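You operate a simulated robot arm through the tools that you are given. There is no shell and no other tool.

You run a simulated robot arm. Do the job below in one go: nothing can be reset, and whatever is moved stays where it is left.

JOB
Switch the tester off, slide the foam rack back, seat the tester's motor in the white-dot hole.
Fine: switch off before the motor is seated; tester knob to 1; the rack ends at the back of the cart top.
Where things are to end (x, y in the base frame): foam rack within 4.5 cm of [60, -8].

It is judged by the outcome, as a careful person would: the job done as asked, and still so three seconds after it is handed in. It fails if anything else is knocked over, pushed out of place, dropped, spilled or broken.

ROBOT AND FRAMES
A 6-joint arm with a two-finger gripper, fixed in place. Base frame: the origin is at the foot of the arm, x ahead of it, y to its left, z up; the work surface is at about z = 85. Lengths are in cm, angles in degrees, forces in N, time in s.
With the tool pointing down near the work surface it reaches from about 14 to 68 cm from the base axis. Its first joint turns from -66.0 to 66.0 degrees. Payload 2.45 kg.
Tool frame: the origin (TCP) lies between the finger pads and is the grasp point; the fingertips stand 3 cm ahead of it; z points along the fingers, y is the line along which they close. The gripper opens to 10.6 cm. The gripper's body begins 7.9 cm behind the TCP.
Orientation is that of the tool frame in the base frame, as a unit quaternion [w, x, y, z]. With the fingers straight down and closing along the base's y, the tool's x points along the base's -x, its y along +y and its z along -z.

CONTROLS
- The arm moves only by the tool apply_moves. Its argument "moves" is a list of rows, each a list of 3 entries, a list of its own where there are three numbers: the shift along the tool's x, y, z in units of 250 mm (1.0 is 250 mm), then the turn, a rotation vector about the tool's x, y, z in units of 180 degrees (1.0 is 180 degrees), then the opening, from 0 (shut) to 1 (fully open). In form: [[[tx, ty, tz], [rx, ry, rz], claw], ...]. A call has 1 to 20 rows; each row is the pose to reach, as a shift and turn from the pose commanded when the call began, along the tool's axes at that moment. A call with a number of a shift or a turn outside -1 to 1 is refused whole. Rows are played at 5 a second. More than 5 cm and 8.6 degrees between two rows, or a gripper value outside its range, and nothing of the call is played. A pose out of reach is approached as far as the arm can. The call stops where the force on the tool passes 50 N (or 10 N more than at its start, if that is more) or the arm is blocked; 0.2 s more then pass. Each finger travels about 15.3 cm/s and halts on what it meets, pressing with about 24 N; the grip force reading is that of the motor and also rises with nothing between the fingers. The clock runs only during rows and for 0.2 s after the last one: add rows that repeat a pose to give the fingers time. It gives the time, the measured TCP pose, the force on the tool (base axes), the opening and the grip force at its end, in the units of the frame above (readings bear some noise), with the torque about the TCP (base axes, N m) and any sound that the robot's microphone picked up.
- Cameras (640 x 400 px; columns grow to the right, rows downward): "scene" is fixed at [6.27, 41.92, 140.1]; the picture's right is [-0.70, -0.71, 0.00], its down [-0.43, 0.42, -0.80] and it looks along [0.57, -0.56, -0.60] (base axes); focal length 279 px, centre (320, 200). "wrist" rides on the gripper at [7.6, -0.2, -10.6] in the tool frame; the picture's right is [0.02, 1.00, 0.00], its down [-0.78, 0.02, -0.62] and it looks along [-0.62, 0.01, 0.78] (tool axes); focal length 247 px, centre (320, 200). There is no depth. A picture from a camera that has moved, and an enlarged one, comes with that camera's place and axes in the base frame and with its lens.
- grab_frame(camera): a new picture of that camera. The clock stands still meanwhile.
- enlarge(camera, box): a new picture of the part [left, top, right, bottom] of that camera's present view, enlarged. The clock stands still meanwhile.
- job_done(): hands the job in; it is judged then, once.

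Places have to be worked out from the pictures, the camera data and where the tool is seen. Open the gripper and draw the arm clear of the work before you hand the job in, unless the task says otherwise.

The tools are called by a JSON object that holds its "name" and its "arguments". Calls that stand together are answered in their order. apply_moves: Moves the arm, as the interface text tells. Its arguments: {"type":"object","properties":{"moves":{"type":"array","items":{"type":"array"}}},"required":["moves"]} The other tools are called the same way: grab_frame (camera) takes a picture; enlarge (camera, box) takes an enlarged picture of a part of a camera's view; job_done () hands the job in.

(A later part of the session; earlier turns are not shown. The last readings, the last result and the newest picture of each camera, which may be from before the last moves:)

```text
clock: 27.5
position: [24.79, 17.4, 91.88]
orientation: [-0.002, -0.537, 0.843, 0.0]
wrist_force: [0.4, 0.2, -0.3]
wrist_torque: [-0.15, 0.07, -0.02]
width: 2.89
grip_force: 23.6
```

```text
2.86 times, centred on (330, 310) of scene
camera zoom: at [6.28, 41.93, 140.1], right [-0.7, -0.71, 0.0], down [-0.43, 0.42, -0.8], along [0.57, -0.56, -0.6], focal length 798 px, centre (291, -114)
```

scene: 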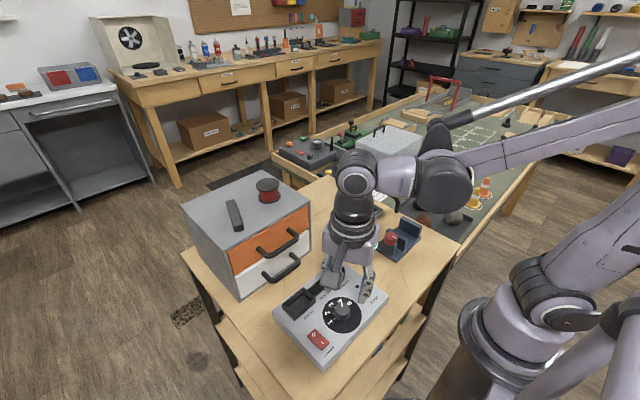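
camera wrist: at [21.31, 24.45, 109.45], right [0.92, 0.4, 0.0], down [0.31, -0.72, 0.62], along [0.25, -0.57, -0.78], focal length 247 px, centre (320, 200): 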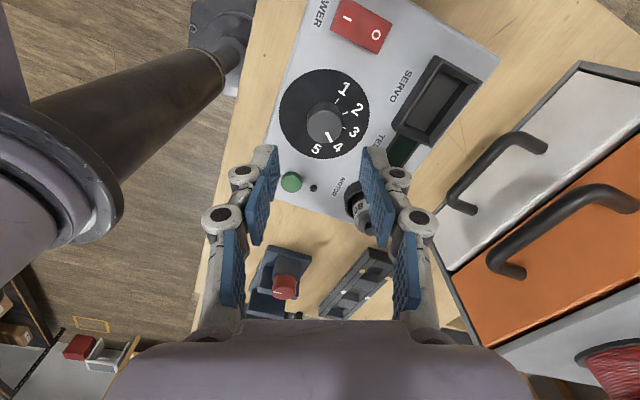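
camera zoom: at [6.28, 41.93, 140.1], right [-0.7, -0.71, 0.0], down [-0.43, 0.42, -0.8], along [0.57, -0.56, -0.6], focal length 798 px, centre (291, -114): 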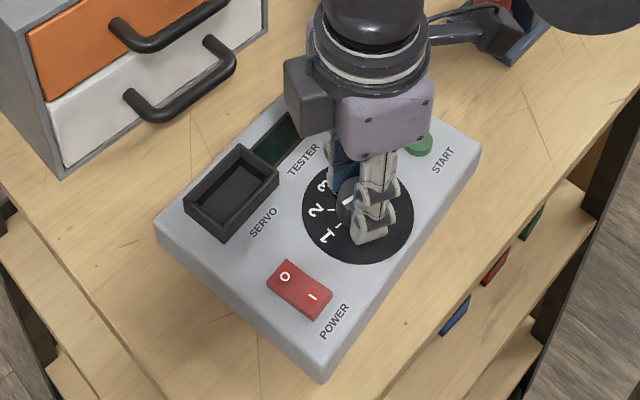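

This time the slow turn moved only the knob, which behaves as if viscously damped: slow motion turns the knob and fast motion drags the tester. I'll make one quick clockwise step to straighten the tester, then bring the knob back to 1 slowly.

{"name": "apply_moves", "arguments": {"moves": [[[0, 0, 0], [0, 0, 0.0475], 0.2], [[0, 0, 0], [0, 0, 0.0475], 0.2]]}}

{"name": "enlarge", "arguments": {"camera": "wrist", "box": [220, 60, 420, 220]}}

{"name": "enlarge", "arguments": {"camera": "scene", "box": [250, 240, 410, 380]}}

```text
clock: 28.1
position: [24.79, 17.3, 91.87]
orientation: [-0.001, -0.472, 0.881, -0.001]
wrist_force: [0.6, -1.3, 0.4]
wrist_torque: [-0.22, -0.08, -0.02]
width: 2.89
grip_force: 23.7
```

```text
2.50 times, centred on (320, 140) of wrist
camera zoom: at [20.73, 10.88, 102.48], right [-0.84, 0.54, 0.0], down [0.42, 0.66, 0.62], along [0.33, 0.52, -0.79], focal length 617 px, centre (320, 350)
```

zoom: 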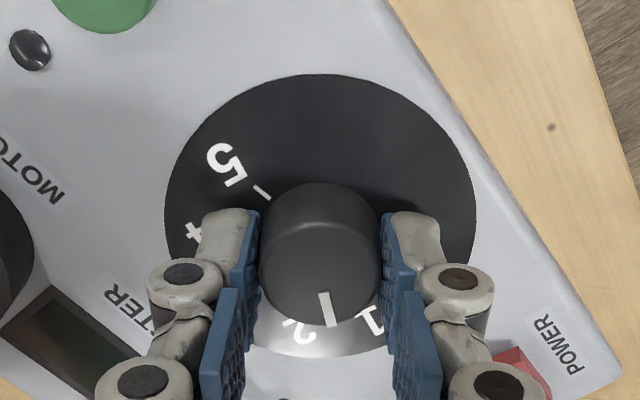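

```text
2.86 times, centred on (330, 310) of scene
camera zoom: at [6.28, 41.93, 140.1], right [-0.7, -0.71, 0.0], down [-0.43, 0.42, -0.8], along [0.57, -0.56, -0.6], focal length 798 px, centre (291, -114)
```

zoom: 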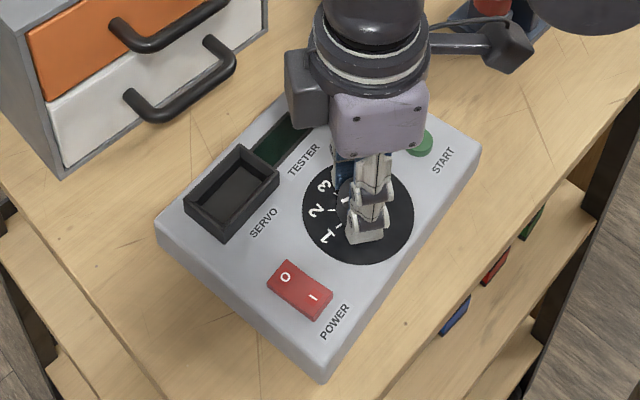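

Even the quick step moved only the knob, now about 15° away from 1, and left the tester alone. A 6° skew of the tester is small, so I'll leave that. I'll bring the knob back to 1 slowly with a light press.

{"name": "apply_moves", "arguments": {"moves": [[[0, 0, 0.004], [0, 0, 0], 0.2], [[0, 0, 0.008], [0, 0, -0.012], 0.2], [[0, 0, 0.008], [0, 0, -0.024], 0.2], [[0, 0, 0.008], [0, 0, -0.036], 0.2], [[0, 0, 0.008], [0, 0, -0.048], 0.2], [[0, 0, 0.008], [0, 0, -0.06], 0.2], [[0, 0, 0.008], [0, 0, -0.072], 0.2], [[0, 0, 0.008], [0, 0, -0.084], 0.2], [[0, 0, 0.008], [0, 0, -0.093], 0.2], [[0, 0, 0.008], [0, 0, -0.093], 0.2]]}}

{"name": "enlarge", "arguments": {"camera": "wrist", "box": [220, 60, 420, 220]}}

{"name": "enlarge", "arguments": {"camera": "scene", "box": [250, 240, 410, 380]}}

```text
clock: 30.3
position: [24.62, 17.39, 91.62]
orientation: [-0.002, -0.597, 0.802, 0.0]
wrist_force: [-8.6, 4.0, 21.9]
wrist_torque: [0.2, 0.28, -0.03]
width: 2.86
grip_force: 23.7
```

```text
2.50 times, centred on (320, 140) of wrist
camera zoom: at [22.75, 10.0, 102.27], right [-0.96, 0.27, 0.0], down [0.21, 0.76, 0.62], along [0.16, 0.6, -0.78], focal length 617 px, centre (320, 350)
```

zoom: 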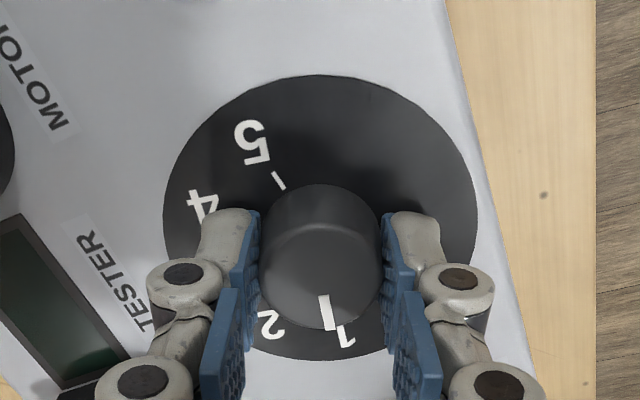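

```text
2.86 times, centred on (330, 310) of scene
camera zoom: at [6.23, 41.92, 140.1], right [-0.7, -0.71, 0.0], down [-0.43, 0.42, -0.8], along [0.57, -0.56, -0.6], focal length 798 px, centre (291, -114)
```

zoom: 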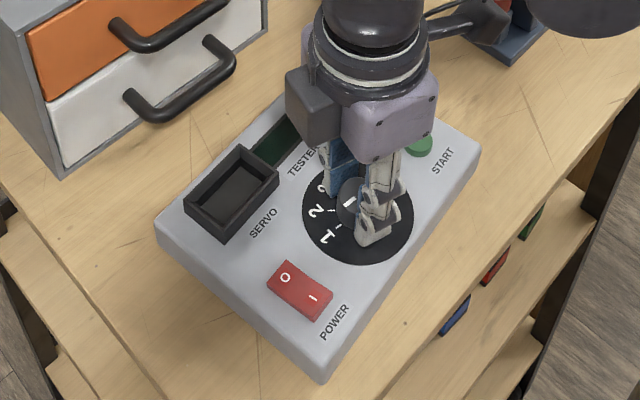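

The pointer is back on "1" within about 2°, and the tester is unchanged. I'll open and lift straight off.

{"name": "apply_moves", "arguments": {"moves": [[[0, 0, -0.004], [0, 0, 0], 0.24], [[0, 0, -0.006], [0, 0, 0], 0.4], [[0, 0, -0.008], [0, 0, 0], 0.45], [[0, 0, -0.1], [0, 0, 0], 0.45], [[0, 0, -0.28], [0, 0, 0], 0.45], [[0, 0, -0.46], [0, 0, 0], 0.45], [[0, 0, -0.46], [0, 0, 0], 0.45]]}}

{"name": "enlarge", "arguments": {"camera": "scene", "box": [310, 280, 370, 340]}}

{"name": "enlarge", "arguments": {"camera": "wrist", "box": [200, 40, 420, 180]}}

```text
clock: 31.9
position: [24.76, 17.46, 102.98]
orientation: [-0.001, -0.597, 0.803, -0.001]
wrist_force: [-0.2, 0.7, 0.1]
wrist_torque: [-0.01, -0.01, 0.0]
width: 4.76
grip_force: 0.1
```

```text
6.67 times, centred on (340, 310) of scene
camera zoom: at [6.27, 41.92, 140.1], right [-0.7, -0.71, 0.0], down [-0.43, 0.42, -0.8], along [0.57, -0.56, -0.6], focal length 1861 px, centre (187, -533)
```

zoom: 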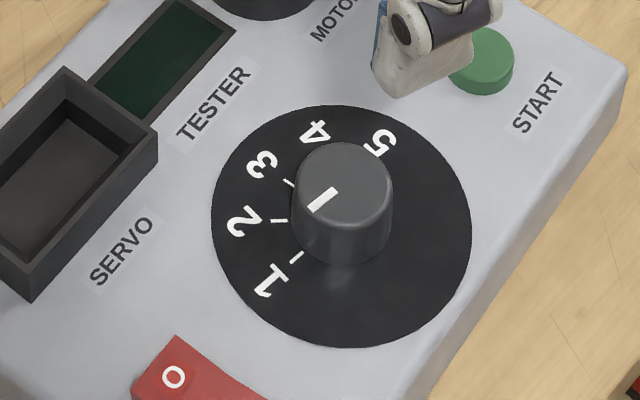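

```text
2.86 times, centred on (310, 110) of wrist
camera zoom: at [22.74, 10.11, 113.68], right [-0.96, 0.27, 0.0], down [0.21, 0.76, 0.62], along [0.17, 0.6, -0.79], focal length 706 px, centre (349, 457)
```

zoom: 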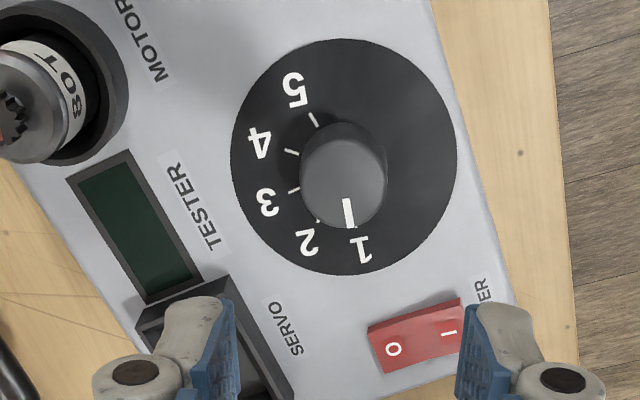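

Knob confirmed at 1. Next is the rack: I'll yaw back to 0, move to in front of and above it, open fully, and take a picture.

{"name": "apply_moves", "arguments": {"moves": [[[0.0939, -0.0805, -0.0312], [0, 0, 0.0452], 0.45], [[0.1877, -0.1611, -0.0624], [0, 0, 0.0904], 0.5], [[0.2816, -0.2416, -0.0936], [0, 0, 0.1356], 0.6], [[0.3755, -0.3221, -0.1248], [0, 0, 0.1808], 0.7], [[0.4693, -0.4027, -0.156], [0, 0, 0.2259], 0.8], [[0.5632, -0.4832, -0.1872], [0, 0, 0.2711], 0.9], [[0.6571, -0.5637, -0.2184], [0, 0, 0.3163], 1], [[0.7509, -0.6443, -0.2496], [0, 0, 0.3615], 1], [[0.8448, -0.7248, -0.2808], [0, 0, 0.4067], 1], [[0.8448, -0.7248, -0.2808], [0, 0, 0.4067], 1]]}}

{"name": "grab_frame", "arguments": {"camera": "wrist"}}

{"name": "grab_frame", "arguments": {"camera": "scene"}}

```text
clock: 34.1
position: [36.16, -8.18, 110.23]
orientation: [-0.001, 0.002, 1.0, -0.001]
wrist_force: [0.1, -0.2, -0.2]
wrist_torque: [0.01, -0.01, -0.02]
width: 10.63
grip_force: 0.0
```

```text
taken
camera wrist: at [28.52, -8.27, 120.8], right [-0.02, 1.0, 0.0], down [0.78, 0.02, 0.62], along [0.62, 0.01, -0.79], focal length 247 px, centre (320, 200)
```

wrist: 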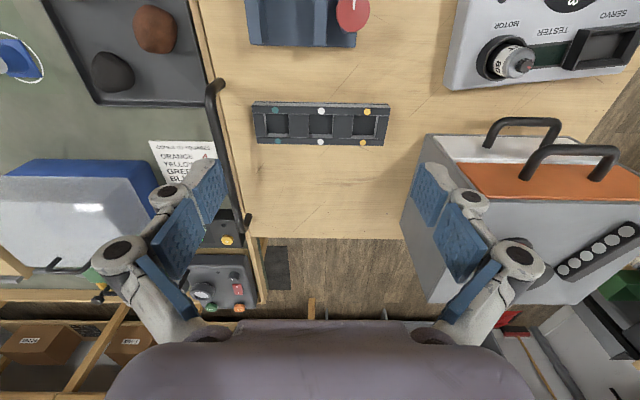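

```text
taken
```

scene: 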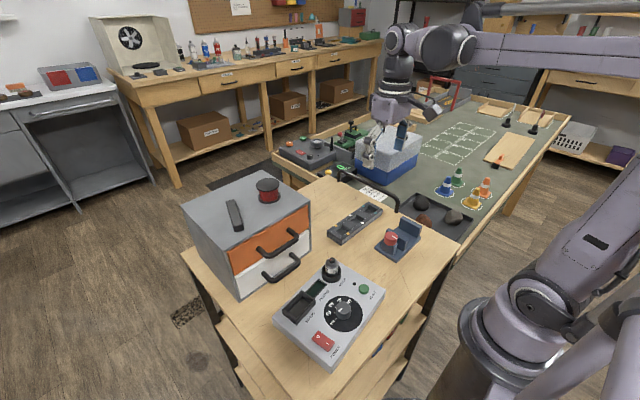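

{"name": "enlarge", "arguments": {"camera": "wrist", "box": [230, 20, 430, 160]}}

{"name": "enlarge", "arguments": {"camera": "wrist", "box": [200, 130, 440, 280]}}

{"name": "enlarge", "arguments": {"camera": "scene", "box": [310, 170, 450, 270]}}

```text
2.86 times, centred on (330, 90) of wrist
camera zoom: at [28.52, -8.27, 120.8], right [-0.02, 1.0, 0.0], down [0.78, 0.02, 0.62], along [0.62, 0.01, -0.79], focal length 706 px, centre (291, 514)
```

zoom: 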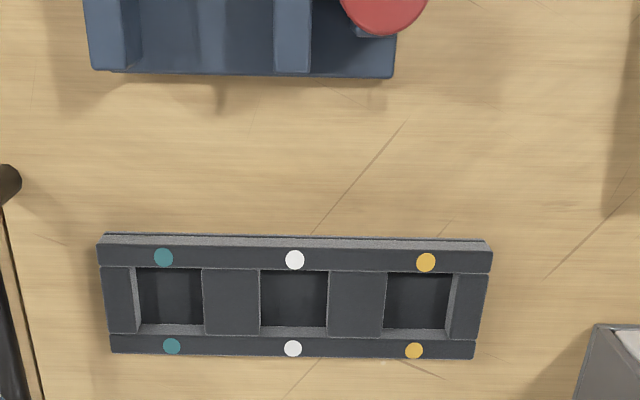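

```text
2.67 times, centred on (320, 205) of wrist
camera zoom: at [28.52, -8.27, 120.8], right [-0.02, 1.0, 0.0], down [0.78, 0.02, 0.62], along [0.62, 0.01, -0.79], focal length 659 px, centre (320, 187)
```

zoom: 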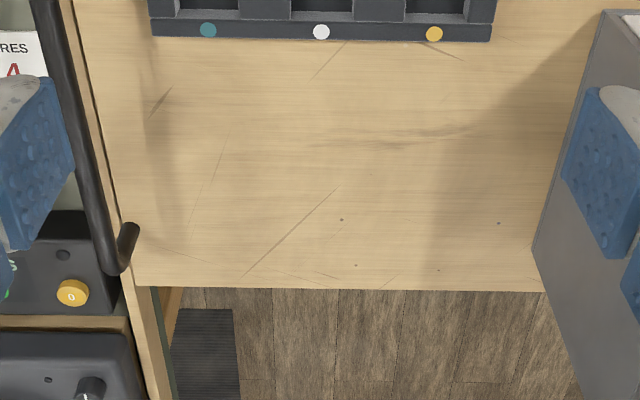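

```text
4.00 times, centred on (380, 220) of scene
camera zoom: at [6.27, 41.92, 140.1], right [-0.7, -0.71, 0.0], down [-0.43, 0.42, -0.8], along [0.57, -0.56, -0.6], focal length 1117 px, centre (80, 120)
```

zoom: 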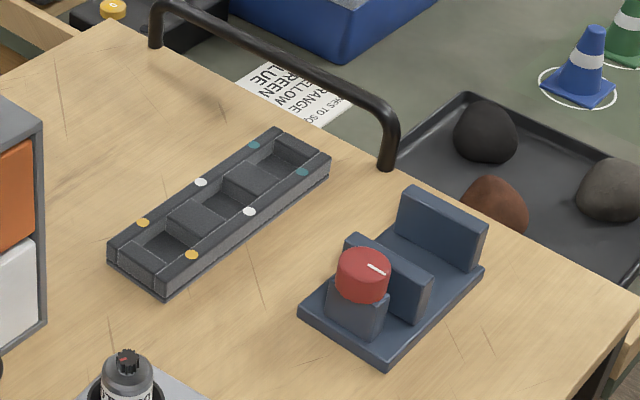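

The rack spans x≈39.3–44.9 and y≈-17.2 to 1.6, with its top at z≈87 and the white hole at about (42.1, -7.9). The gap behind it (x 33–39) is clear. I'll lower the fully open fingers into that gap, just above the table, so both push on the near face.

{"name": "apply_moves", "arguments": {"moves": [[[0, 0.012, 0.18], [0, 0, 0], 1], [[0, 0.012, 0.36], [0, 0, 0], 1], [[0, 0.012, 0.54], [0, 0, 0], 1], [[0, 0.012, 0.72], [0, 0, 0], 1], [[0, 0.012, 0.8], [0, 0, 0], 1], [[0, 0.012, 0.84], [0, 0, 0], 1], [[0, 0.012, 0.86], [0, 0, 0], 1], [[0, 0.012, 0.86], [0, 0, 0], 1]]}}

{"name": "grab_frame", "arguments": {"camera": "wrist"}}

{"name": "enlarge", "arguments": {"camera": "scene", "box": [310, 150, 450, 260]}}

```text
clock: 35.9
position: [36.03, -7.83, 88.72]
orientation: [-0.001, 0.0, 1.0, -0.001]
wrist_force: [0.7, -0.1, 0.1]
wrist_torque: [-0.01, -0.02, 0.01]
width: 10.61
grip_force: 0.0
```

```text
taken
camera wrist: at [28.42, -7.96, 99.34], right [-0.02, 1.0, 0.0], down [0.78, 0.02, 0.62], along [0.62, 0.01, -0.79], focal length 247 px, centre (320, 200)
```

wrist: 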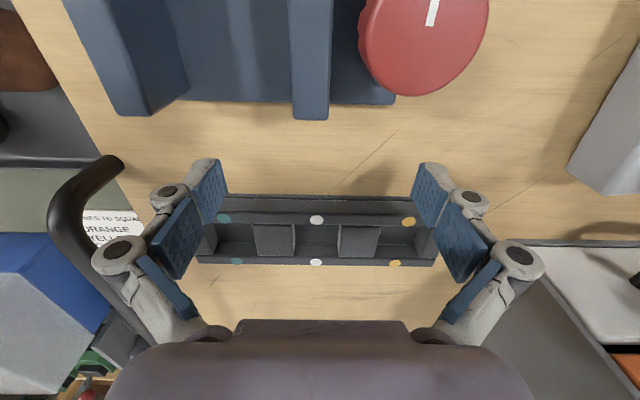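

```text
3.64 times, centred on (380, 205) of scene
camera zoom: at [6.27, 41.92, 140.1], right [-0.7, -0.71, 0.0], down [-0.43, 0.42, -0.8], along [0.57, -0.56, -0.6], focal length 1015 px, centre (102, 182)
```

zoom: 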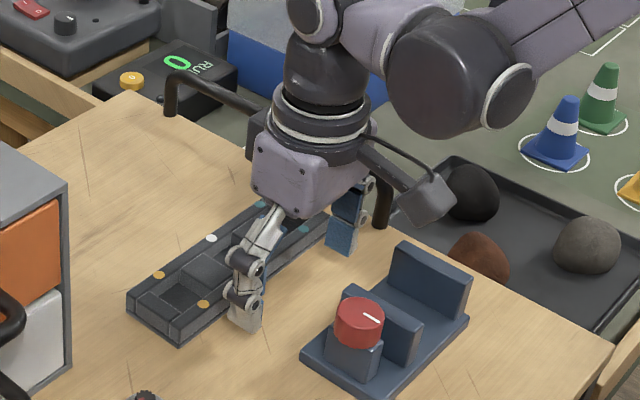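

The fingers are just behind the rack with both on its near face and no contact force. I'll push straight in +x for 19.8 cm at about 5.5 cm/s.

{"name": "apply_moves", "arguments": {"moves": [[[-0.045, 0, 0], [0, 0, 0], 1], [[-0.08, 0, 0], [0, 0, 0], 1], [[-0.12, 0, 0], [0, 0, 0], 1], [[-0.165, 0, 0], [0, 0, 0], 1], [[-0.21, 0, 0], [0, 0, 0], 1], [[-0.255, 0, 0], [0, 0, 0], 1], [[-0.3, 0, 0], [0, 0, 0], 1], [[-0.345, 0, 0], [0, 0, 0], 1], [[-0.39, 0, 0], [0, 0, 0], 1], [[-0.435, 0, 0], [0, 0, 0], 1], [[-0.48, 0, 0], [0, 0, 0], 1], [[-0.525, 0, 0], [0, 0, 0], 1], [[-0.57, 0, 0], [0, 0, 0], 1], [[-0.615, 0, 0], [0, 0, 0], 1], [[-0.66, 0, 0], [0, 0, 0], 1], [[-0.7, 0, 0], [0, 0, 0], 1], [[-0.735, 0, 0], [0, 0, 0], 1], [[-0.765, 0, 0], [0, 0, 0], 1], [[-0.785, 0, 0], [0, 0, 0], 1], [[-0.792, 0, 0], [0, 0, 0], 1]]}}

{"name": "grab_frame", "arguments": {"camera": "wrist"}}

{"name": "grab_frame", "arguments": {"camera": "scene"}}

```text
clock: 40.1
position: [55.93, -7.86, 88.66]
orientation: [-0.001, 0.0, 1.0, -0.001]
wrist_force: [0.0, 0.7, 0.0]
wrist_torque: [0.03, -0.02, 0.0]
width: 10.64
grip_force: 0.1
```

```text
taken
camera wrist: at [48.24, -7.97, 99.26], right [-0.02, 1.0, 0.0], down [0.78, 0.02, 0.62], along [0.62, 0.01, -0.79], focal length 247 px, centre (320, 200)
```

wrist: 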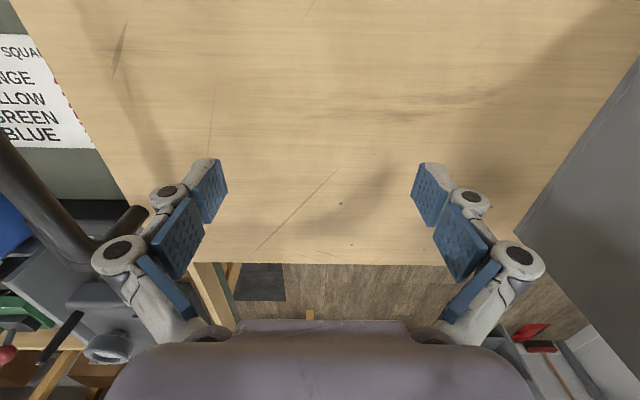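

```text
taken
```

scene: 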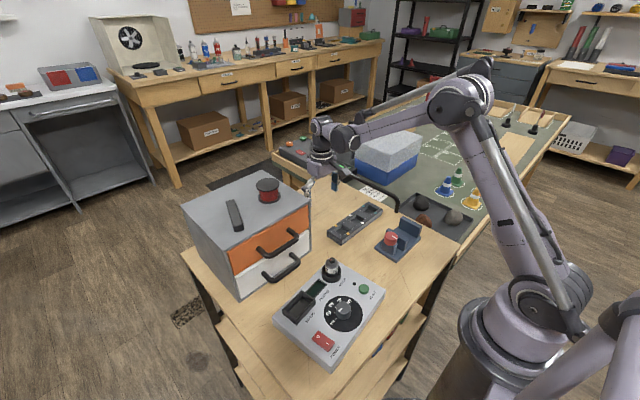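

The rack did not move, so the fingers evidently passed over it without touching. I'll check the rack and the fingertip height in zoomed views.

{"name": "enlarge", "arguments": {"camera": "scene", "box": [290, 150, 430, 260]}}

{"name": "enlarge", "arguments": {"camera": "scene", "box": [290, 150, 350, 200]}}

```text
3.64 times, centred on (360, 205) of scene
camera zoom: at [6.27, 41.92, 140.1], right [-0.7, -0.71, 0.0], down [-0.43, 0.42, -0.8], along [0.57, -0.56, -0.6], focal length 1015 px, centre (174, 182)
```

zoom: 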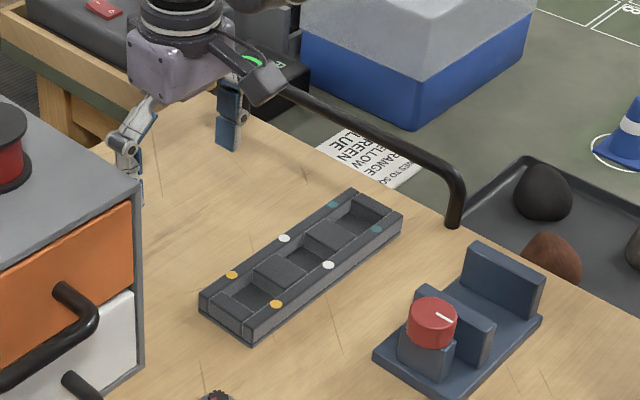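

```text
8.00 times, centred on (320, 175) of scene
camera zoom: at [6.27, 41.92, 140.1], right [-0.7, -0.71, 0.0], down [-0.43, 0.42, -0.8], along [0.57, -0.56, -0.6], focal length 2233 px, centre (320, 400)
```

zoom: 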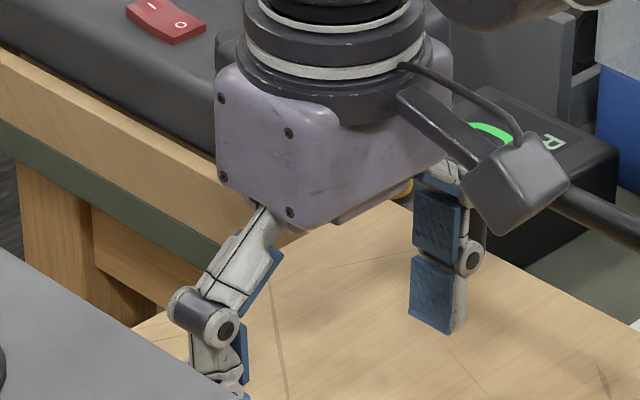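

In this image the open fingertips are at z≈87.6, so they retract when fully open, and that's why they cleared the rack. I'll lift, go back behind the rack with a narrower opening, and come down lower using the force reading.

{"name": "apply_moves", "arguments": {"moves": [[[0, 0, -0.15], [0, 0, 0], 1], [[0.02, 0, -0.3], [0, 0, 0], 0.9], [[0.16, 0, -0.3], [0, 0, 0], 0.8], [[0.32, 0, -0.3], [0, 0, 0], 0.7], [[0.48, 0, -0.3], [0, 0, 0], 0.7], [[0.64, 0, -0.3], [0, 0, 0], 0.7], [[0.78, 0, -0.3], [0, 0, 0], 0.7], [[0.8, 0, -0.16], [0, 0, 0], 0.7], [[0.8, 0, -0.04], [0, 0, 0], 0.7], [[0.8, 0, -0.02], [0, 0, 0], 0.7], [[0.8, 0, -0.02], [0, 0, 0], 0.7]]}}

{"name": "enlarge", "arguments": {"camera": "scene", "box": [320, 170, 400, 230]}}

{"name": "grab_frame", "arguments": {"camera": "wrist"}}

```text
clock: 42.5
position: [35.83, -7.82, 89.27]
orientation: [0.0, 0.0, 1.0, -0.001]
wrist_force: [-0.1, 0.5, -0.4]
wrist_torque: [0.02, 0.0, 0.0]
width: 7.45
grip_force: 0.0
```

```text
6.67 times, centred on (360, 200) of scene
camera zoom: at [6.27, 41.92, 140.1], right [-0.7, -0.71, 0.0], down [-0.43, 0.42, -0.8], along [0.57, -0.56, -0.6], focal length 1861 px, centre (53, 200)
```

zoom: 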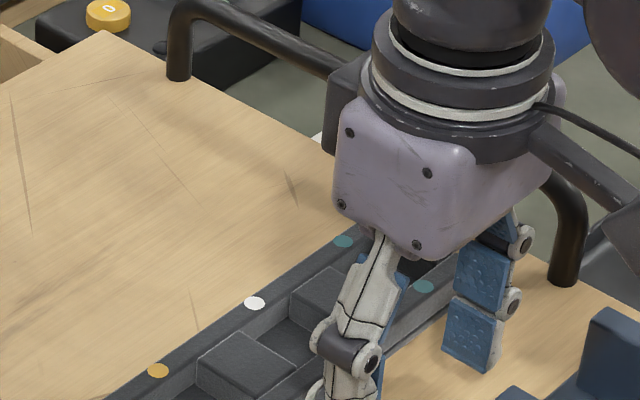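

```text
taken
camera wrist: at [28.18, -7.95, 99.83], right [-0.02, 1.0, 0.0], down [0.78, 0.02, 0.62], along [0.62, 0.01, -0.79], focal length 247 px, centre (320, 200)
```

wrist: 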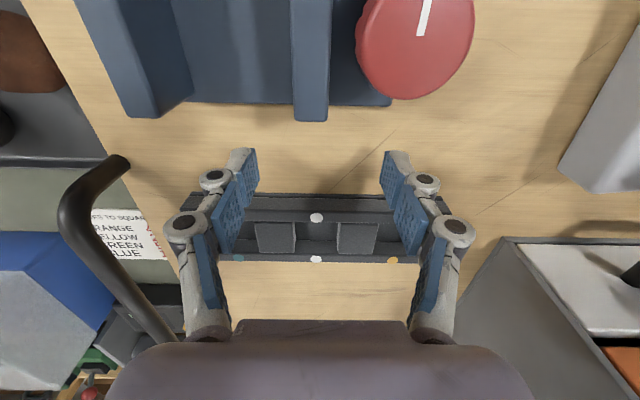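

At this opening the tip is roughly 2.2 cm below the TCP, at z≈87. I'll lower by 1.6 cm in small steps to bring the tips to about 85.4, watching for table contact.

{"name": "apply_moves", "arguments": {"moves": [[[0, 0, 0.016], [0, 0, 0], 0.7], [[0, 0, 0.032], [0, 0, 0], 0.7], [[0, 0, 0.044], [0, 0, 0], 0.7], [[0, 0, 0.054], [0, 0, 0], 0.7], [[0, 0, 0.06], [0, 0, 0], 0.7], [[0, 0, 0.064], [0, 0, 0], 0.7]]}}

{"name": "enlarge", "arguments": {"camera": "scene", "box": [330, 180, 410, 240]}}

```text
clock: 43.9
position: [35.77, -7.91, 87.69]
orientation: [0.0, 0.0, 1.0, -0.001]
wrist_force: [0.3, -0.2, 0.0]
wrist_torque: [0.01, -0.02, 0.0]
width: 7.45
grip_force: 0.0
```

```text
6.67 times, centred on (370, 210) of scene
camera zoom: at [6.27, 41.92, 140.1], right [-0.7, -0.71, 0.0], down [-0.43, 0.42, -0.8], along [0.57, -0.56, -0.6], focal length 1861 px, centre (-13, 133)
```

zoom: 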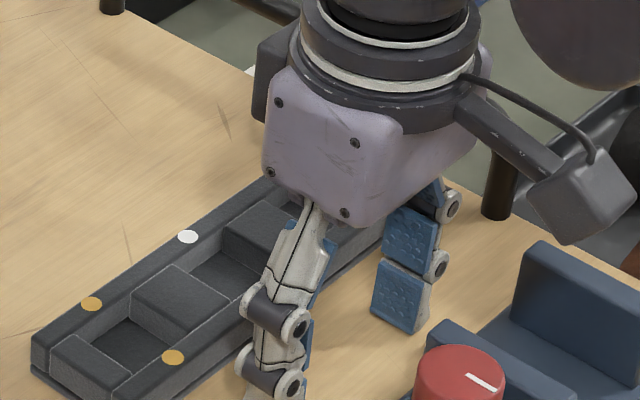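

The fingertips are now just above the table with no contact. I'll push about 6 cm first and check that the rack is moving.

{"name": "apply_moves", "arguments": {"moves": [[[-0.04, 0, 0], [0, 0, 0], 0.7], [[-0.08, 0, 0], [0, 0, 0], 0.7], [[-0.11, 0, 0], [0, 0, 0], 0.7], [[-0.14, 0, 0], [0, 0, 0], 0.7], [[-0.17, 0, 0], [0, 0, 0], 0.7], [[-0.2, 0, 0], [0, 0, 0], 0.7], [[-0.23, 0, 0], [0, 0, 0], 0.7], [[-0.25, 0, 0], [0, 0, 0], 0.7]]}}

{"name": "grab_frame", "arguments": {"camera": "wrist"}}

{"name": "enlarge", "arguments": {"camera": "scene", "box": [300, 150, 440, 260]}}

```text
clock: 45.7
position: [42.1, -7.89, 87.56]
orientation: [-0.001, 0.0, 1.0, -0.001]
wrist_force: [-2.4, -0.9, 2.6]
wrist_torque: [-0.02, 0.01, -0.03]
width: 7.47
grip_force: 0.4
```

```text
taken
camera wrist: at [34.42, -7.97, 98.22], right [-0.02, 1.0, 0.0], down [0.79, 0.02, 0.62], along [0.62, 0.01, -0.79], focal length 247 px, centre (320, 200)
```

wrist: 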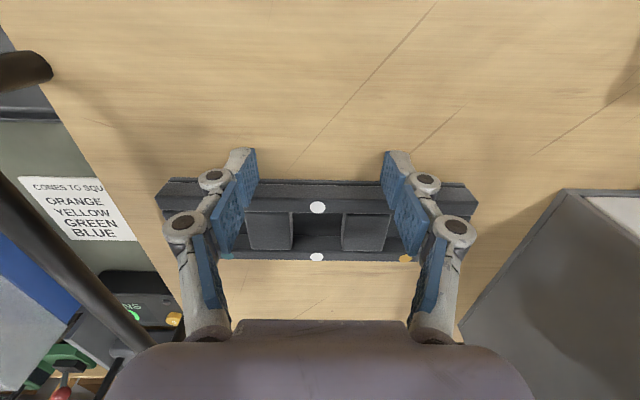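

```text
3.64 times, centred on (370, 205) of scene
camera zoom: at [6.26, 41.92, 140.1], right [-0.7, -0.71, 0.0], down [-0.43, 0.42, -0.8], along [0.57, -0.56, -0.6], focal length 1015 px, centre (138, 182)
```

zoom: 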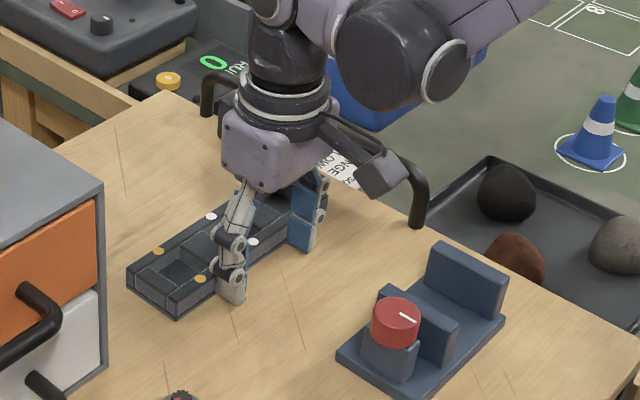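

The rack is sliding evenly, with its centre about 4 cm ahead of the TCP. I'll continue pushing until the TCP is at x≈55.9.

{"name": "apply_moves", "arguments": {"moves": [[[-0.03, 0, -0.004], [0, 0, 0], 0.7], [[-0.07, 0, -0.004], [0, 0, 0], 0.7], [[-0.11, 0, -0.004], [0, 0, 0], 0.7], [[-0.15, 0, -0.004], [0, 0, 0], 0.7], [[-0.19, 0, -0.004], [0, 0, 0], 0.7], [[-0.23, 0, -0.004], [0, 0, 0], 0.7], [[-0.27, 0, -0.004], [0, 0, 0], 0.7], [[-0.31, 0, -0.004], [0, 0, 0], 0.7], [[-0.35, 0, -0.004], [0, 0, 0], 0.7], [[-0.39, 0, -0.004], [0, 0, 0], 0.7], [[-0.43, 0, -0.004], [0, 0, 0], 0.7], [[-0.47, 0, -0.004], [0, 0, 0], 0.7], [[-0.505, 0, -0.004], [0, 0, 0], 0.7], [[-0.53, 0, -0.004], [0, 0, 0], 0.7], [[-0.547, 0, -0.004], [0, 0, 0], 0.7], [[-0.552, 0, -0.004], [0, 0, 0], 0.7]]}}

{"name": "grab_frame", "arguments": {"camera": "wrist"}}

{"name": "grab_frame", "arguments": {"camera": "scene"}}

```text
clock: 49.1
position: [55.81, -7.93, 87.84]
orientation: [-0.001, 0.0, 1.0, -0.001]
wrist_force: [-2.2, 0.7, 2.4]
wrist_torque: [-0.02, -0.05, -0.01]
width: 7.48
grip_force: 0.8
```

```text
taken
camera wrist: at [48.27, -7.95, 98.3], right [-0.02, 1.0, 0.0], down [0.78, 0.02, 0.62], along [0.62, 0.01, -0.79], focal length 247 px, centre (320, 200)
```

wrist: 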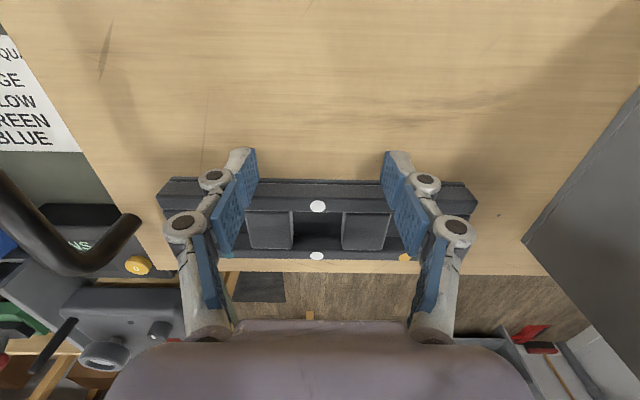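

```text
taken
```

scene: 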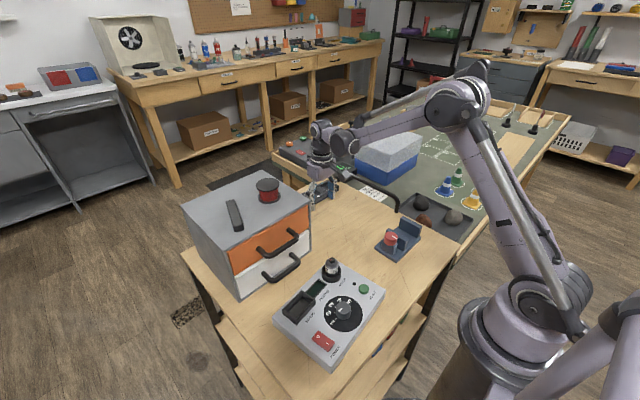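

The rack is now centred at about x=59.8. I'll back off a little and lift to get a clear view of the hole.

{"name": "apply_moves", "arguments": {"moves": [[[0.04, 0, 0], [0, 0, 0], 0.7], [[0.06, 0, -0.1], [0, 0, 0], 0.7], [[0.06, 0, -0.28], [0, 0, 0], 0.8], [[0.06, 0, -0.46], [0, 0, 0], 1], [[0.06, 0, -0.64], [0, 0, 0], 1], [[0.06, 0, -0.8], [0, 0, 0], 1], [[0.06, 0, -0.8], [0, 0, 0], 1]]}}

{"name": "grab_frame", "arguments": {"camera": "wrist"}}

{"name": "enlarge", "arguments": {"camera": "scene", "box": [280, 150, 420, 250]}}

```text
clock: 50.7
position: [54.32, -7.76, 107.74]
orientation: [-0.001, 0.0, 1.0, -0.001]
wrist_force: [0.1, -0.4, 0.2]
wrist_torque: [0.01, 0.02, 0.01]
width: 10.61
grip_force: 0.1
```

```text
taken
camera wrist: at [46.76, -7.89, 118.38], right [-0.02, 1.0, 0.0], down [0.78, 0.02, 0.62], along [0.62, 0.01, -0.79], focal length 247 px, centre (320, 200)
```

wrist: 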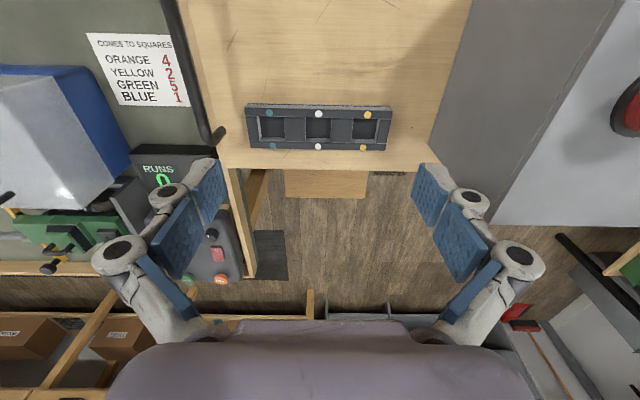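

```text
4.00 times, centred on (350, 200) of scene
camera zoom: at [6.27, 41.92, 140.1], right [-0.7, -0.71, 0.0], down [-0.43, 0.42, -0.8], along [0.57, -0.56, -0.6], focal length 1117 px, centre (200, 200)
```

zoom: 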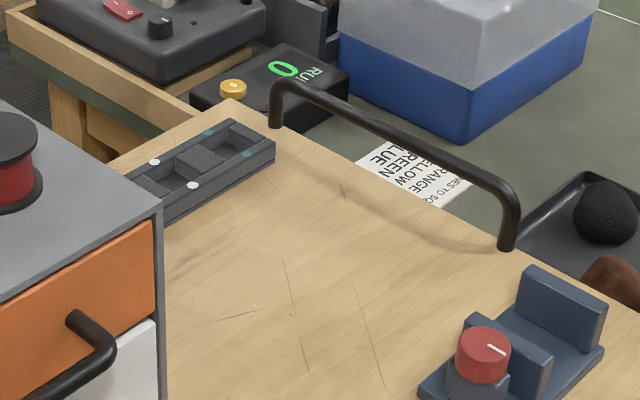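

{"name": "enlarge", "arguments": {"camera": "wrist", "box": [230, 80, 410, 180]}}

{"name": "enlarge", "arguments": {"camera": "scene", "box": [270, 240, 410, 360]}}

```text
3.56 times, centred on (320, 130) of wrist
camera zoom: at [46.76, -7.89, 118.38], right [-0.02, 1.0, 0.0], down [0.78, 0.02, 0.62], along [0.62, 0.01, -0.79], focal length 878 px, centre (320, 449)
```

zoom: 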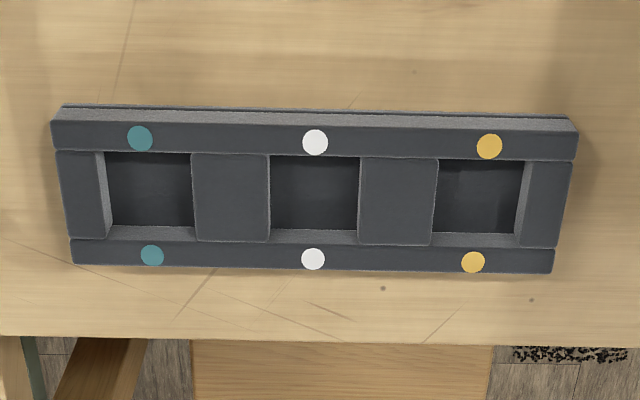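

```text
3.33 times, centred on (340, 300) of scene
camera zoom: at [6.27, 41.92, 140.1], right [-0.7, -0.71, 0.0], down [-0.43, 0.42, -0.8], along [0.57, -0.56, -0.6], focal length 930 px, centre (253, -133)
```

zoom: 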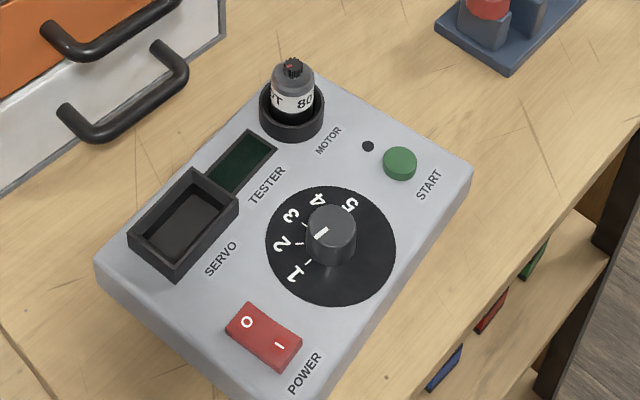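

The rack is in place, with the white hole at about (59.8, -7.95) and an opening of about 3.4 cm square. The motor is at about (32, 12.8). I'll move over for a closer look at it.

{"name": "apply_moves", "arguments": {"moves": [[[0.139, 0.1175, 0], [0, 0, 0], 1], [[0.278, 0.235, 0], [0, 0, 0], 0.9], [[0.417, 0.3525, 0], [0, 0, 0], 0.8], [[0.556, 0.47, 0], [0, 0, 0], 0.7], [[0.694, 0.5875, 0], [0, 0, 0], 0.6], [[0.833, 0.705, 0], [0, 0, 0], 0.6], [[0.972, 0.8225, 0], [0, 0, 0], 0.6], [[0.972, 0.8225, 0], [0, 0, 0], 0.6]]}}

{"name": "grab_frame", "arguments": {"camera": "wrist"}}

{"name": "enlarge", "arguments": {"camera": "wrist", "box": [260, 60, 380, 150]}}

{"name": "enlarge", "arguments": {"camera": "scene", "box": [300, 240, 370, 290]}}

```text
clock: 52.5
position: [30.0, 12.8, 107.58]
orientation: [-0.001, 0.001, 1.0, -0.001]
wrist_force: [0.5, 0.8, -1.1]
wrist_torque: [0.0, 0.02, 0.03]
width: 6.38
grip_force: 0.1
```

```text
taken
camera wrist: at [22.42, 12.63, 118.3], right [-0.02, 1.0, 0.0], down [0.78, 0.02, 0.62], along [0.62, 0.01, -0.78], focal length 247 px, centre (320, 200)
```

wrist: 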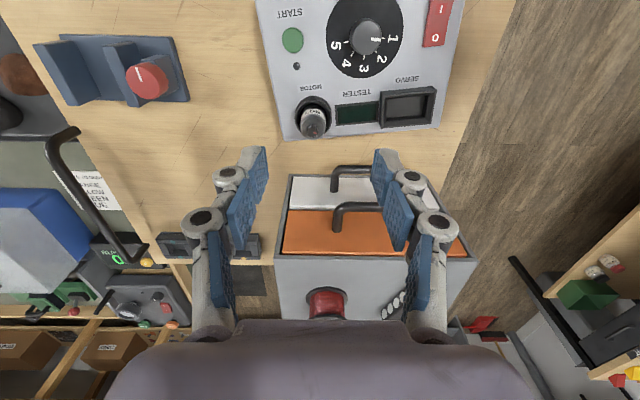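

```text
4.44 times, centred on (320, 105) of wrist
camera zoom: at [22.42, 12.63, 118.3], right [-0.02, 1.0, 0.0], down [0.78, 0.02, 0.62], along [0.62, 0.01, -0.78], focal length 1098 px, centre (320, 622)
```

zoom: 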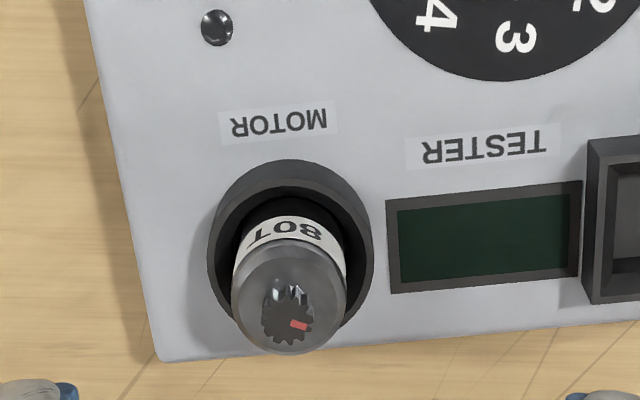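

```text
8.00 times, centred on (335, 265) of scene
camera zoom: at [6.27, 41.93, 140.1], right [-0.7, -0.71, 0.0], down [-0.43, 0.42, -0.8], along [0.57, -0.56, -0.6], focal length 2233 px, centre (200, -320)
```

zoom: 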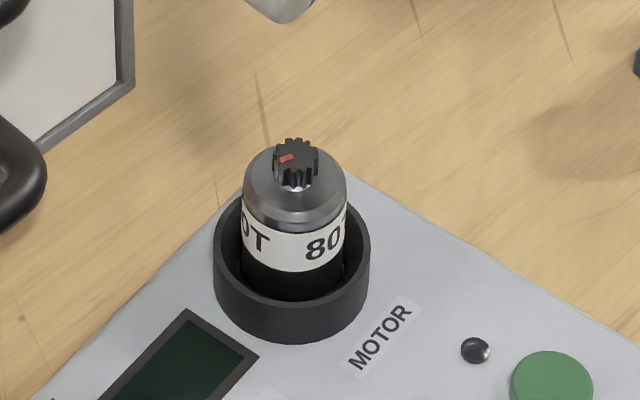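

The motor axis comes out at about (32.85, 12.0). The pinion top is at z≈93.6, the socket rim at z≈89.3, and the body is about 2.75 cm across. I'll go above it with the fingers open 4.8 cm and verify the alignment before descending.

{"name": "apply_moves", "arguments": {"moves": [[[-0.04, -0.01, 0.15], [0, 0, 0], 0.5], [[-0.08, -0.02, 0.3], [0, 0, 0], 0.45], [[-0.114, -0.032, 0.423], [0, 0, 0], 0.45], [[-0.114, -0.032, 0.423], [0, 0, 0], 0.45]]}}

{"name": "enlarge", "arguments": {"camera": "wrist", "box": [220, 80, 420, 220]}}

{"name": "enlarge", "arguments": {"camera": "scene", "box": [290, 220, 390, 300]}}

```text
clock: 53.5
position: [32.88, 11.83, 97.12]
orientation: [-0.001, 0.0, 1.0, 0.0]
wrist_force: [0.7, -0.1, 0.0]
wrist_torque: [-0.02, 0.0, -0.02]
width: 4.79
grip_force: 0.0
```

```text
2.86 times, centred on (320, 150) of wrist
camera zoom: at [25.33, 11.74, 107.72], right [-0.02, 1.0, 0.0], down [0.78, 0.02, 0.62], along [0.62, 0.01, -0.79], focal length 706 px, centre (320, 343)
```

zoom: 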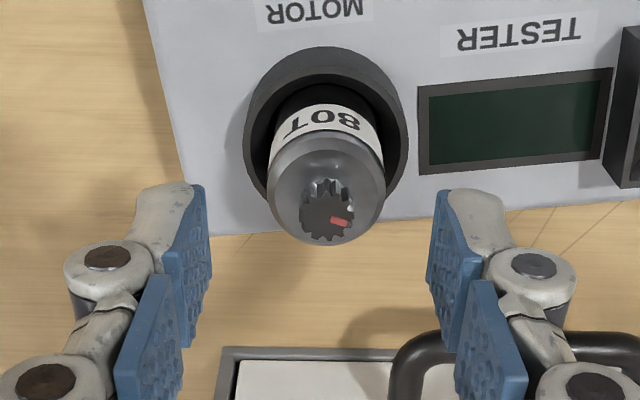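

```text
5.00 times, centred on (340, 260) of scene
camera zoom: at [6.27, 41.92, 140.1], right [-0.7, -0.71, 0.0], down [-0.43, 0.42, -0.8], along [0.57, -0.56, -0.6], focal length 1396 px, centre (220, -100)
```

zoom: 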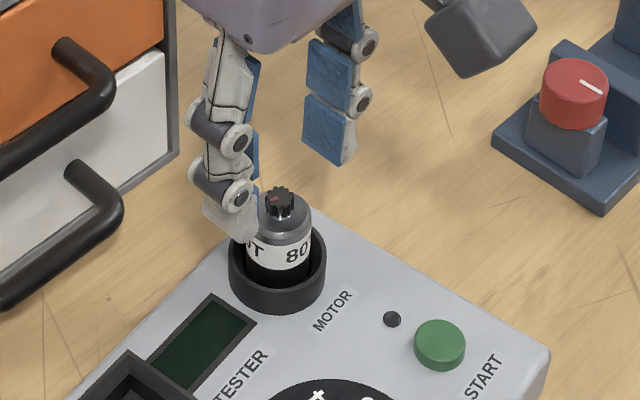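

Alignment is good, with the motor only about 0.17 cm toward +y of the finger centre. I'll correct that and descend around the body to TCP z≈92.8, keeping the tips above the socket rim.

{"name": "apply_moves", "arguments": {"moves": [[[0, 0.007, 0.05], [0, 0, 0], 0.45], [[0, 0.007, 0.1], [0, 0, 0], 0.45], [[0, 0.007, 0.14], [0, 0, 0], 0.45], [[0, 0.007, 0.172], [0, 0, 0], 0.45], [[0, 0.007, 0.172], [0, 0, 0], 0.45]]}}

{"name": "enlarge", "arguments": {"camera": "wrist", "box": [220, 100, 420, 240]}}

{"name": "enlarge", "arguments": {"camera": "scene", "box": [290, 230, 390, 300]}}

```text
clock: 54.7
position: [33.11, 12.16, 92.8]
orientation: [-0.001, 0.0, 1.0, -0.001]
wrist_force: [0.1, 0.7, -0.3]
wrist_torque: [0.01, -0.01, 0.02]
width: 4.78
grip_force: 0.0
```

```text
2.86 times, centred on (320, 170) of wrist
camera zoom: at [25.36, 11.97, 103.38], right [-0.02, 1.0, 0.0], down [0.78, 0.02, 0.62], along [0.62, 0.01, -0.79], focal length 706 px, centre (320, 286)
```

zoom: 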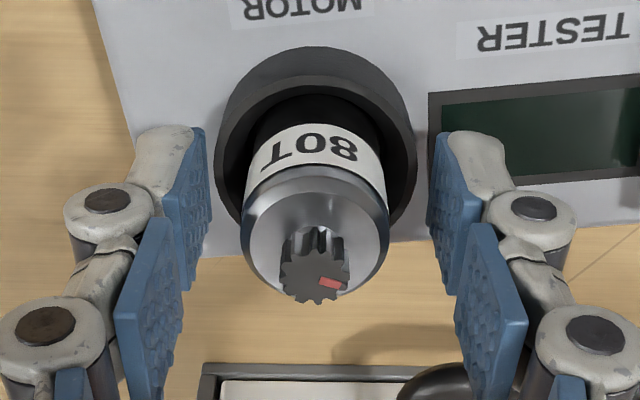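

```text
5.71 times, centred on (340, 265) of scene
camera zoom: at [6.27, 41.92, 140.1], right [-0.7, -0.71, 0.0], down [-0.43, 0.42, -0.8], along [0.57, -0.56, -0.6], focal length 1595 px, centre (206, -171)
```

zoom: 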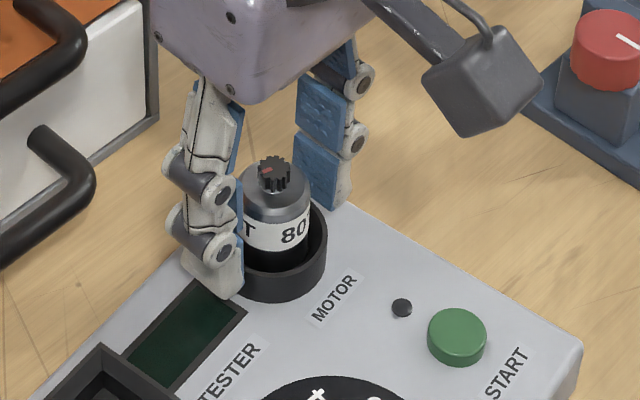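

The ring rim looks closer to z≈89.9, so I'll raise 0.6 cm to keep the fingertips clear of the socket, then close on the motor body.

{"name": "apply_moves", "arguments": {"moves": [[[0.004, -0.003, -0.024], [0, 0, 0], 0.45], [[0.004, -0.003, -0.024], [0, 0, 0], 0.4], [[0.004, -0.003, -0.024], [0, 0, 0], 0.33], [[0.004, -0.003, -0.024], [0, 0, 0], 0.28], [[0.004, -0.003, -0.024], [0, 0, 0], 0.2], [[0.004, -0.003, -0.024], [0, 0, 0], 0.2], [[0.004, -0.003, -0.024], [0, 0, 0], 0.2]]}}

{"name": "enlarge", "arguments": {"camera": "wrist", "box": [220, 100, 420, 240]}}

{"name": "enlarge", "arguments": {"camera": "scene", "box": [290, 230, 390, 300]}}

```text
clock: 56.3
position: [32.84, 12.0, 93.38]
orientation: [-0.001, 0.0, 1.0, -0.001]
wrist_force: [0.5, -0.8, 3.1]
wrist_torque: [-0.04, 0.02, 0.02]
width: 2.68
grip_force: 24.0
```

```text
2.86 times, centred on (320, 170) of wrist
camera zoom: at [25.24, 11.89, 104.0], right [-0.02, 1.0, 0.0], down [0.78, 0.02, 0.62], along [0.62, 0.01, -0.79], focal length 706 px, centre (320, 286)
```

zoom: 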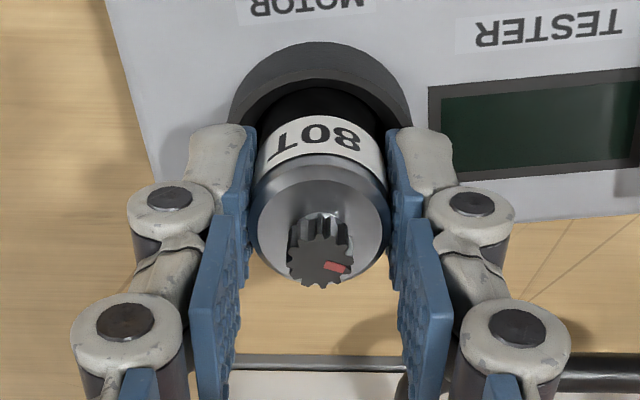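

```text
5.71 times, centred on (340, 265) of scene
camera zoom: at [6.27, 41.92, 140.1], right [-0.7, -0.71, 0.0], down [-0.43, 0.42, -0.8], along [0.57, -0.56, -0.6], focal length 1595 px, centre (206, -171)
```

zoom: 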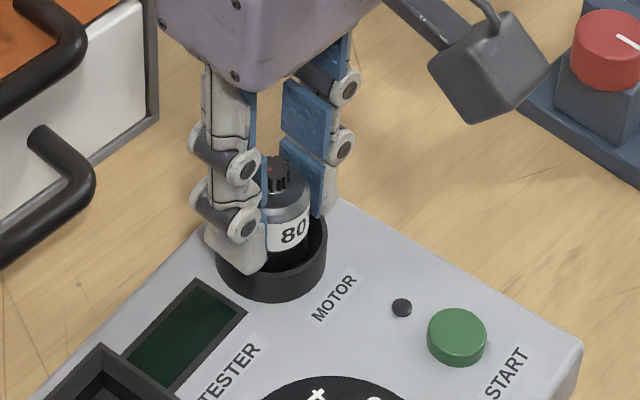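

The motor is gripped at 2.68 cm width. I'll lift straight up slowly and check that it comes out without pulling the tester along.

{"name": "apply_moves", "arguments": {"moves": [[[0, 0, -0.02], [0, 0, 0], 0.2], [[0, 0, -0.05], [0, 0, 0], 0.2], [[0, 0, -0.09], [0, 0, 0], 0.2], [[0, 0, -0.14], [0, 0, 0], 0.2], [[0, 0, -0.2], [0, 0, 0], 0.2], [[0, 0, -0.28], [0, 0, 0], 0.2], [[0, 0, -0.36], [0, 0, 0], 0.2], [[0, 0, -0.36], [0, 0, 0], 0.2]]}}

{"name": "grab_frame", "arguments": {"camera": "wrist"}}

{"name": "enlarge", "arguments": {"camera": "scene", "box": [270, 210, 410, 340]}}

```text
clock: 58.1
position: [32.8, 12.0, 102.36]
orientation: [-0.001, 0.0, 1.0, -0.001]
wrist_force: [-0.6, 0.9, -0.6]
wrist_torque: [-0.04, 0.03, 0.0]
width: 2.65
grip_force: 23.8
```

```text
taken
camera wrist: at [25.2, 11.9, 112.99], right [-0.02, 1.0, 0.0], down [0.78, 0.02, 0.62], along [0.62, 0.01, -0.79], focal length 247 px, centre (320, 200)
```

wrist: 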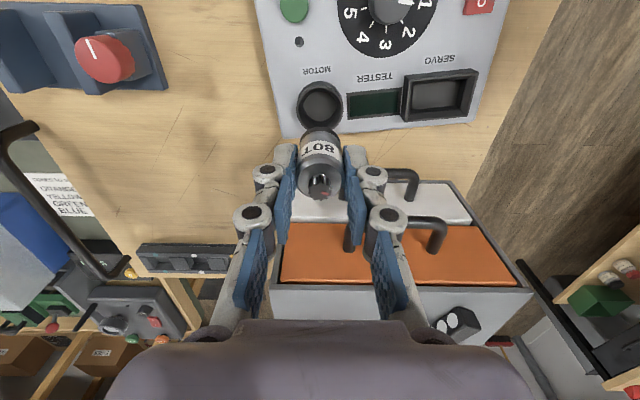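

```text
3.08 times, centred on (340, 275) of scene
camera zoom: at [6.27, 41.93, 140.1], right [-0.7, -0.71, 0.0], down [-0.43, 0.42, -0.8], along [0.57, -0.56, -0.6], focal length 859 px, centre (258, -31)
```

zoom: 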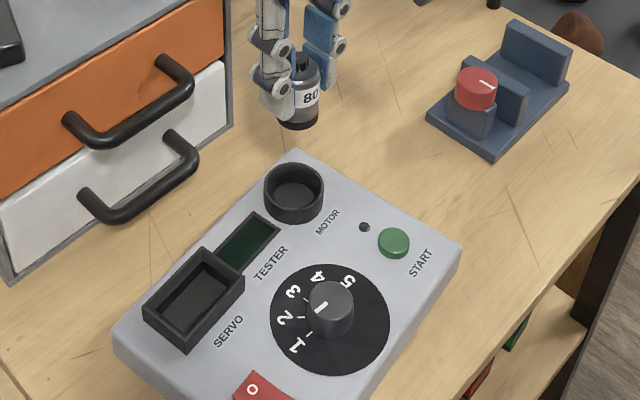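

The motor is out cleanly and the tester did not move. I'll zoom in to find how far the motor's bottom is below the TCP.

{"name": "enlarge", "arguments": {"camera": "scene", "box": [310, 210, 360, 250]}}

{"name": "enlarge", "arguments": {"camera": "wrist", "box": [250, 80, 390, 220]}}

```text
10.00 times, centred on (335, 230) of scene
camera zoom: at [6.27, 41.93, 140.1], right [-0.7, -0.71, 0.0], down [-0.43, 0.42, -0.8], along [0.57, -0.56, -0.6], focal length 2792 px, centre (170, -100)
```

zoom: 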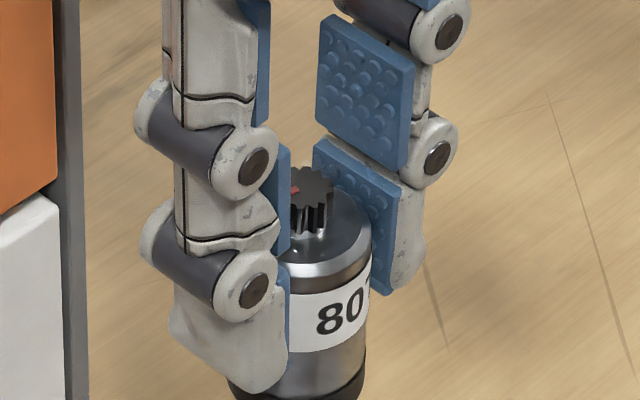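

```text
2.86 times, centred on (320, 150) of wrist
camera zoom: at [25.2, 11.9, 112.99], right [-0.02, 1.0, 0.0], down [0.78, 0.02, 0.62], along [0.62, 0.01, -0.79], focal length 706 px, centre (320, 343)
```

zoom: 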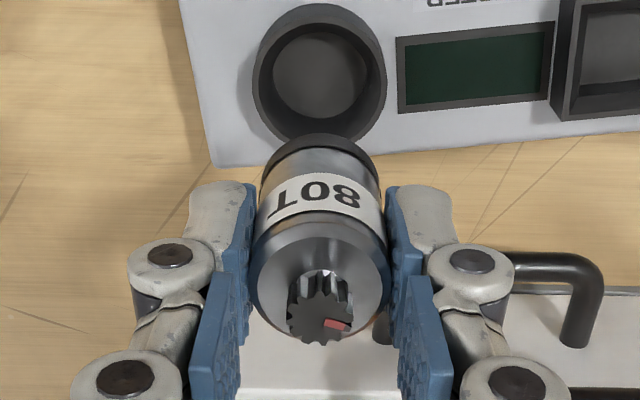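

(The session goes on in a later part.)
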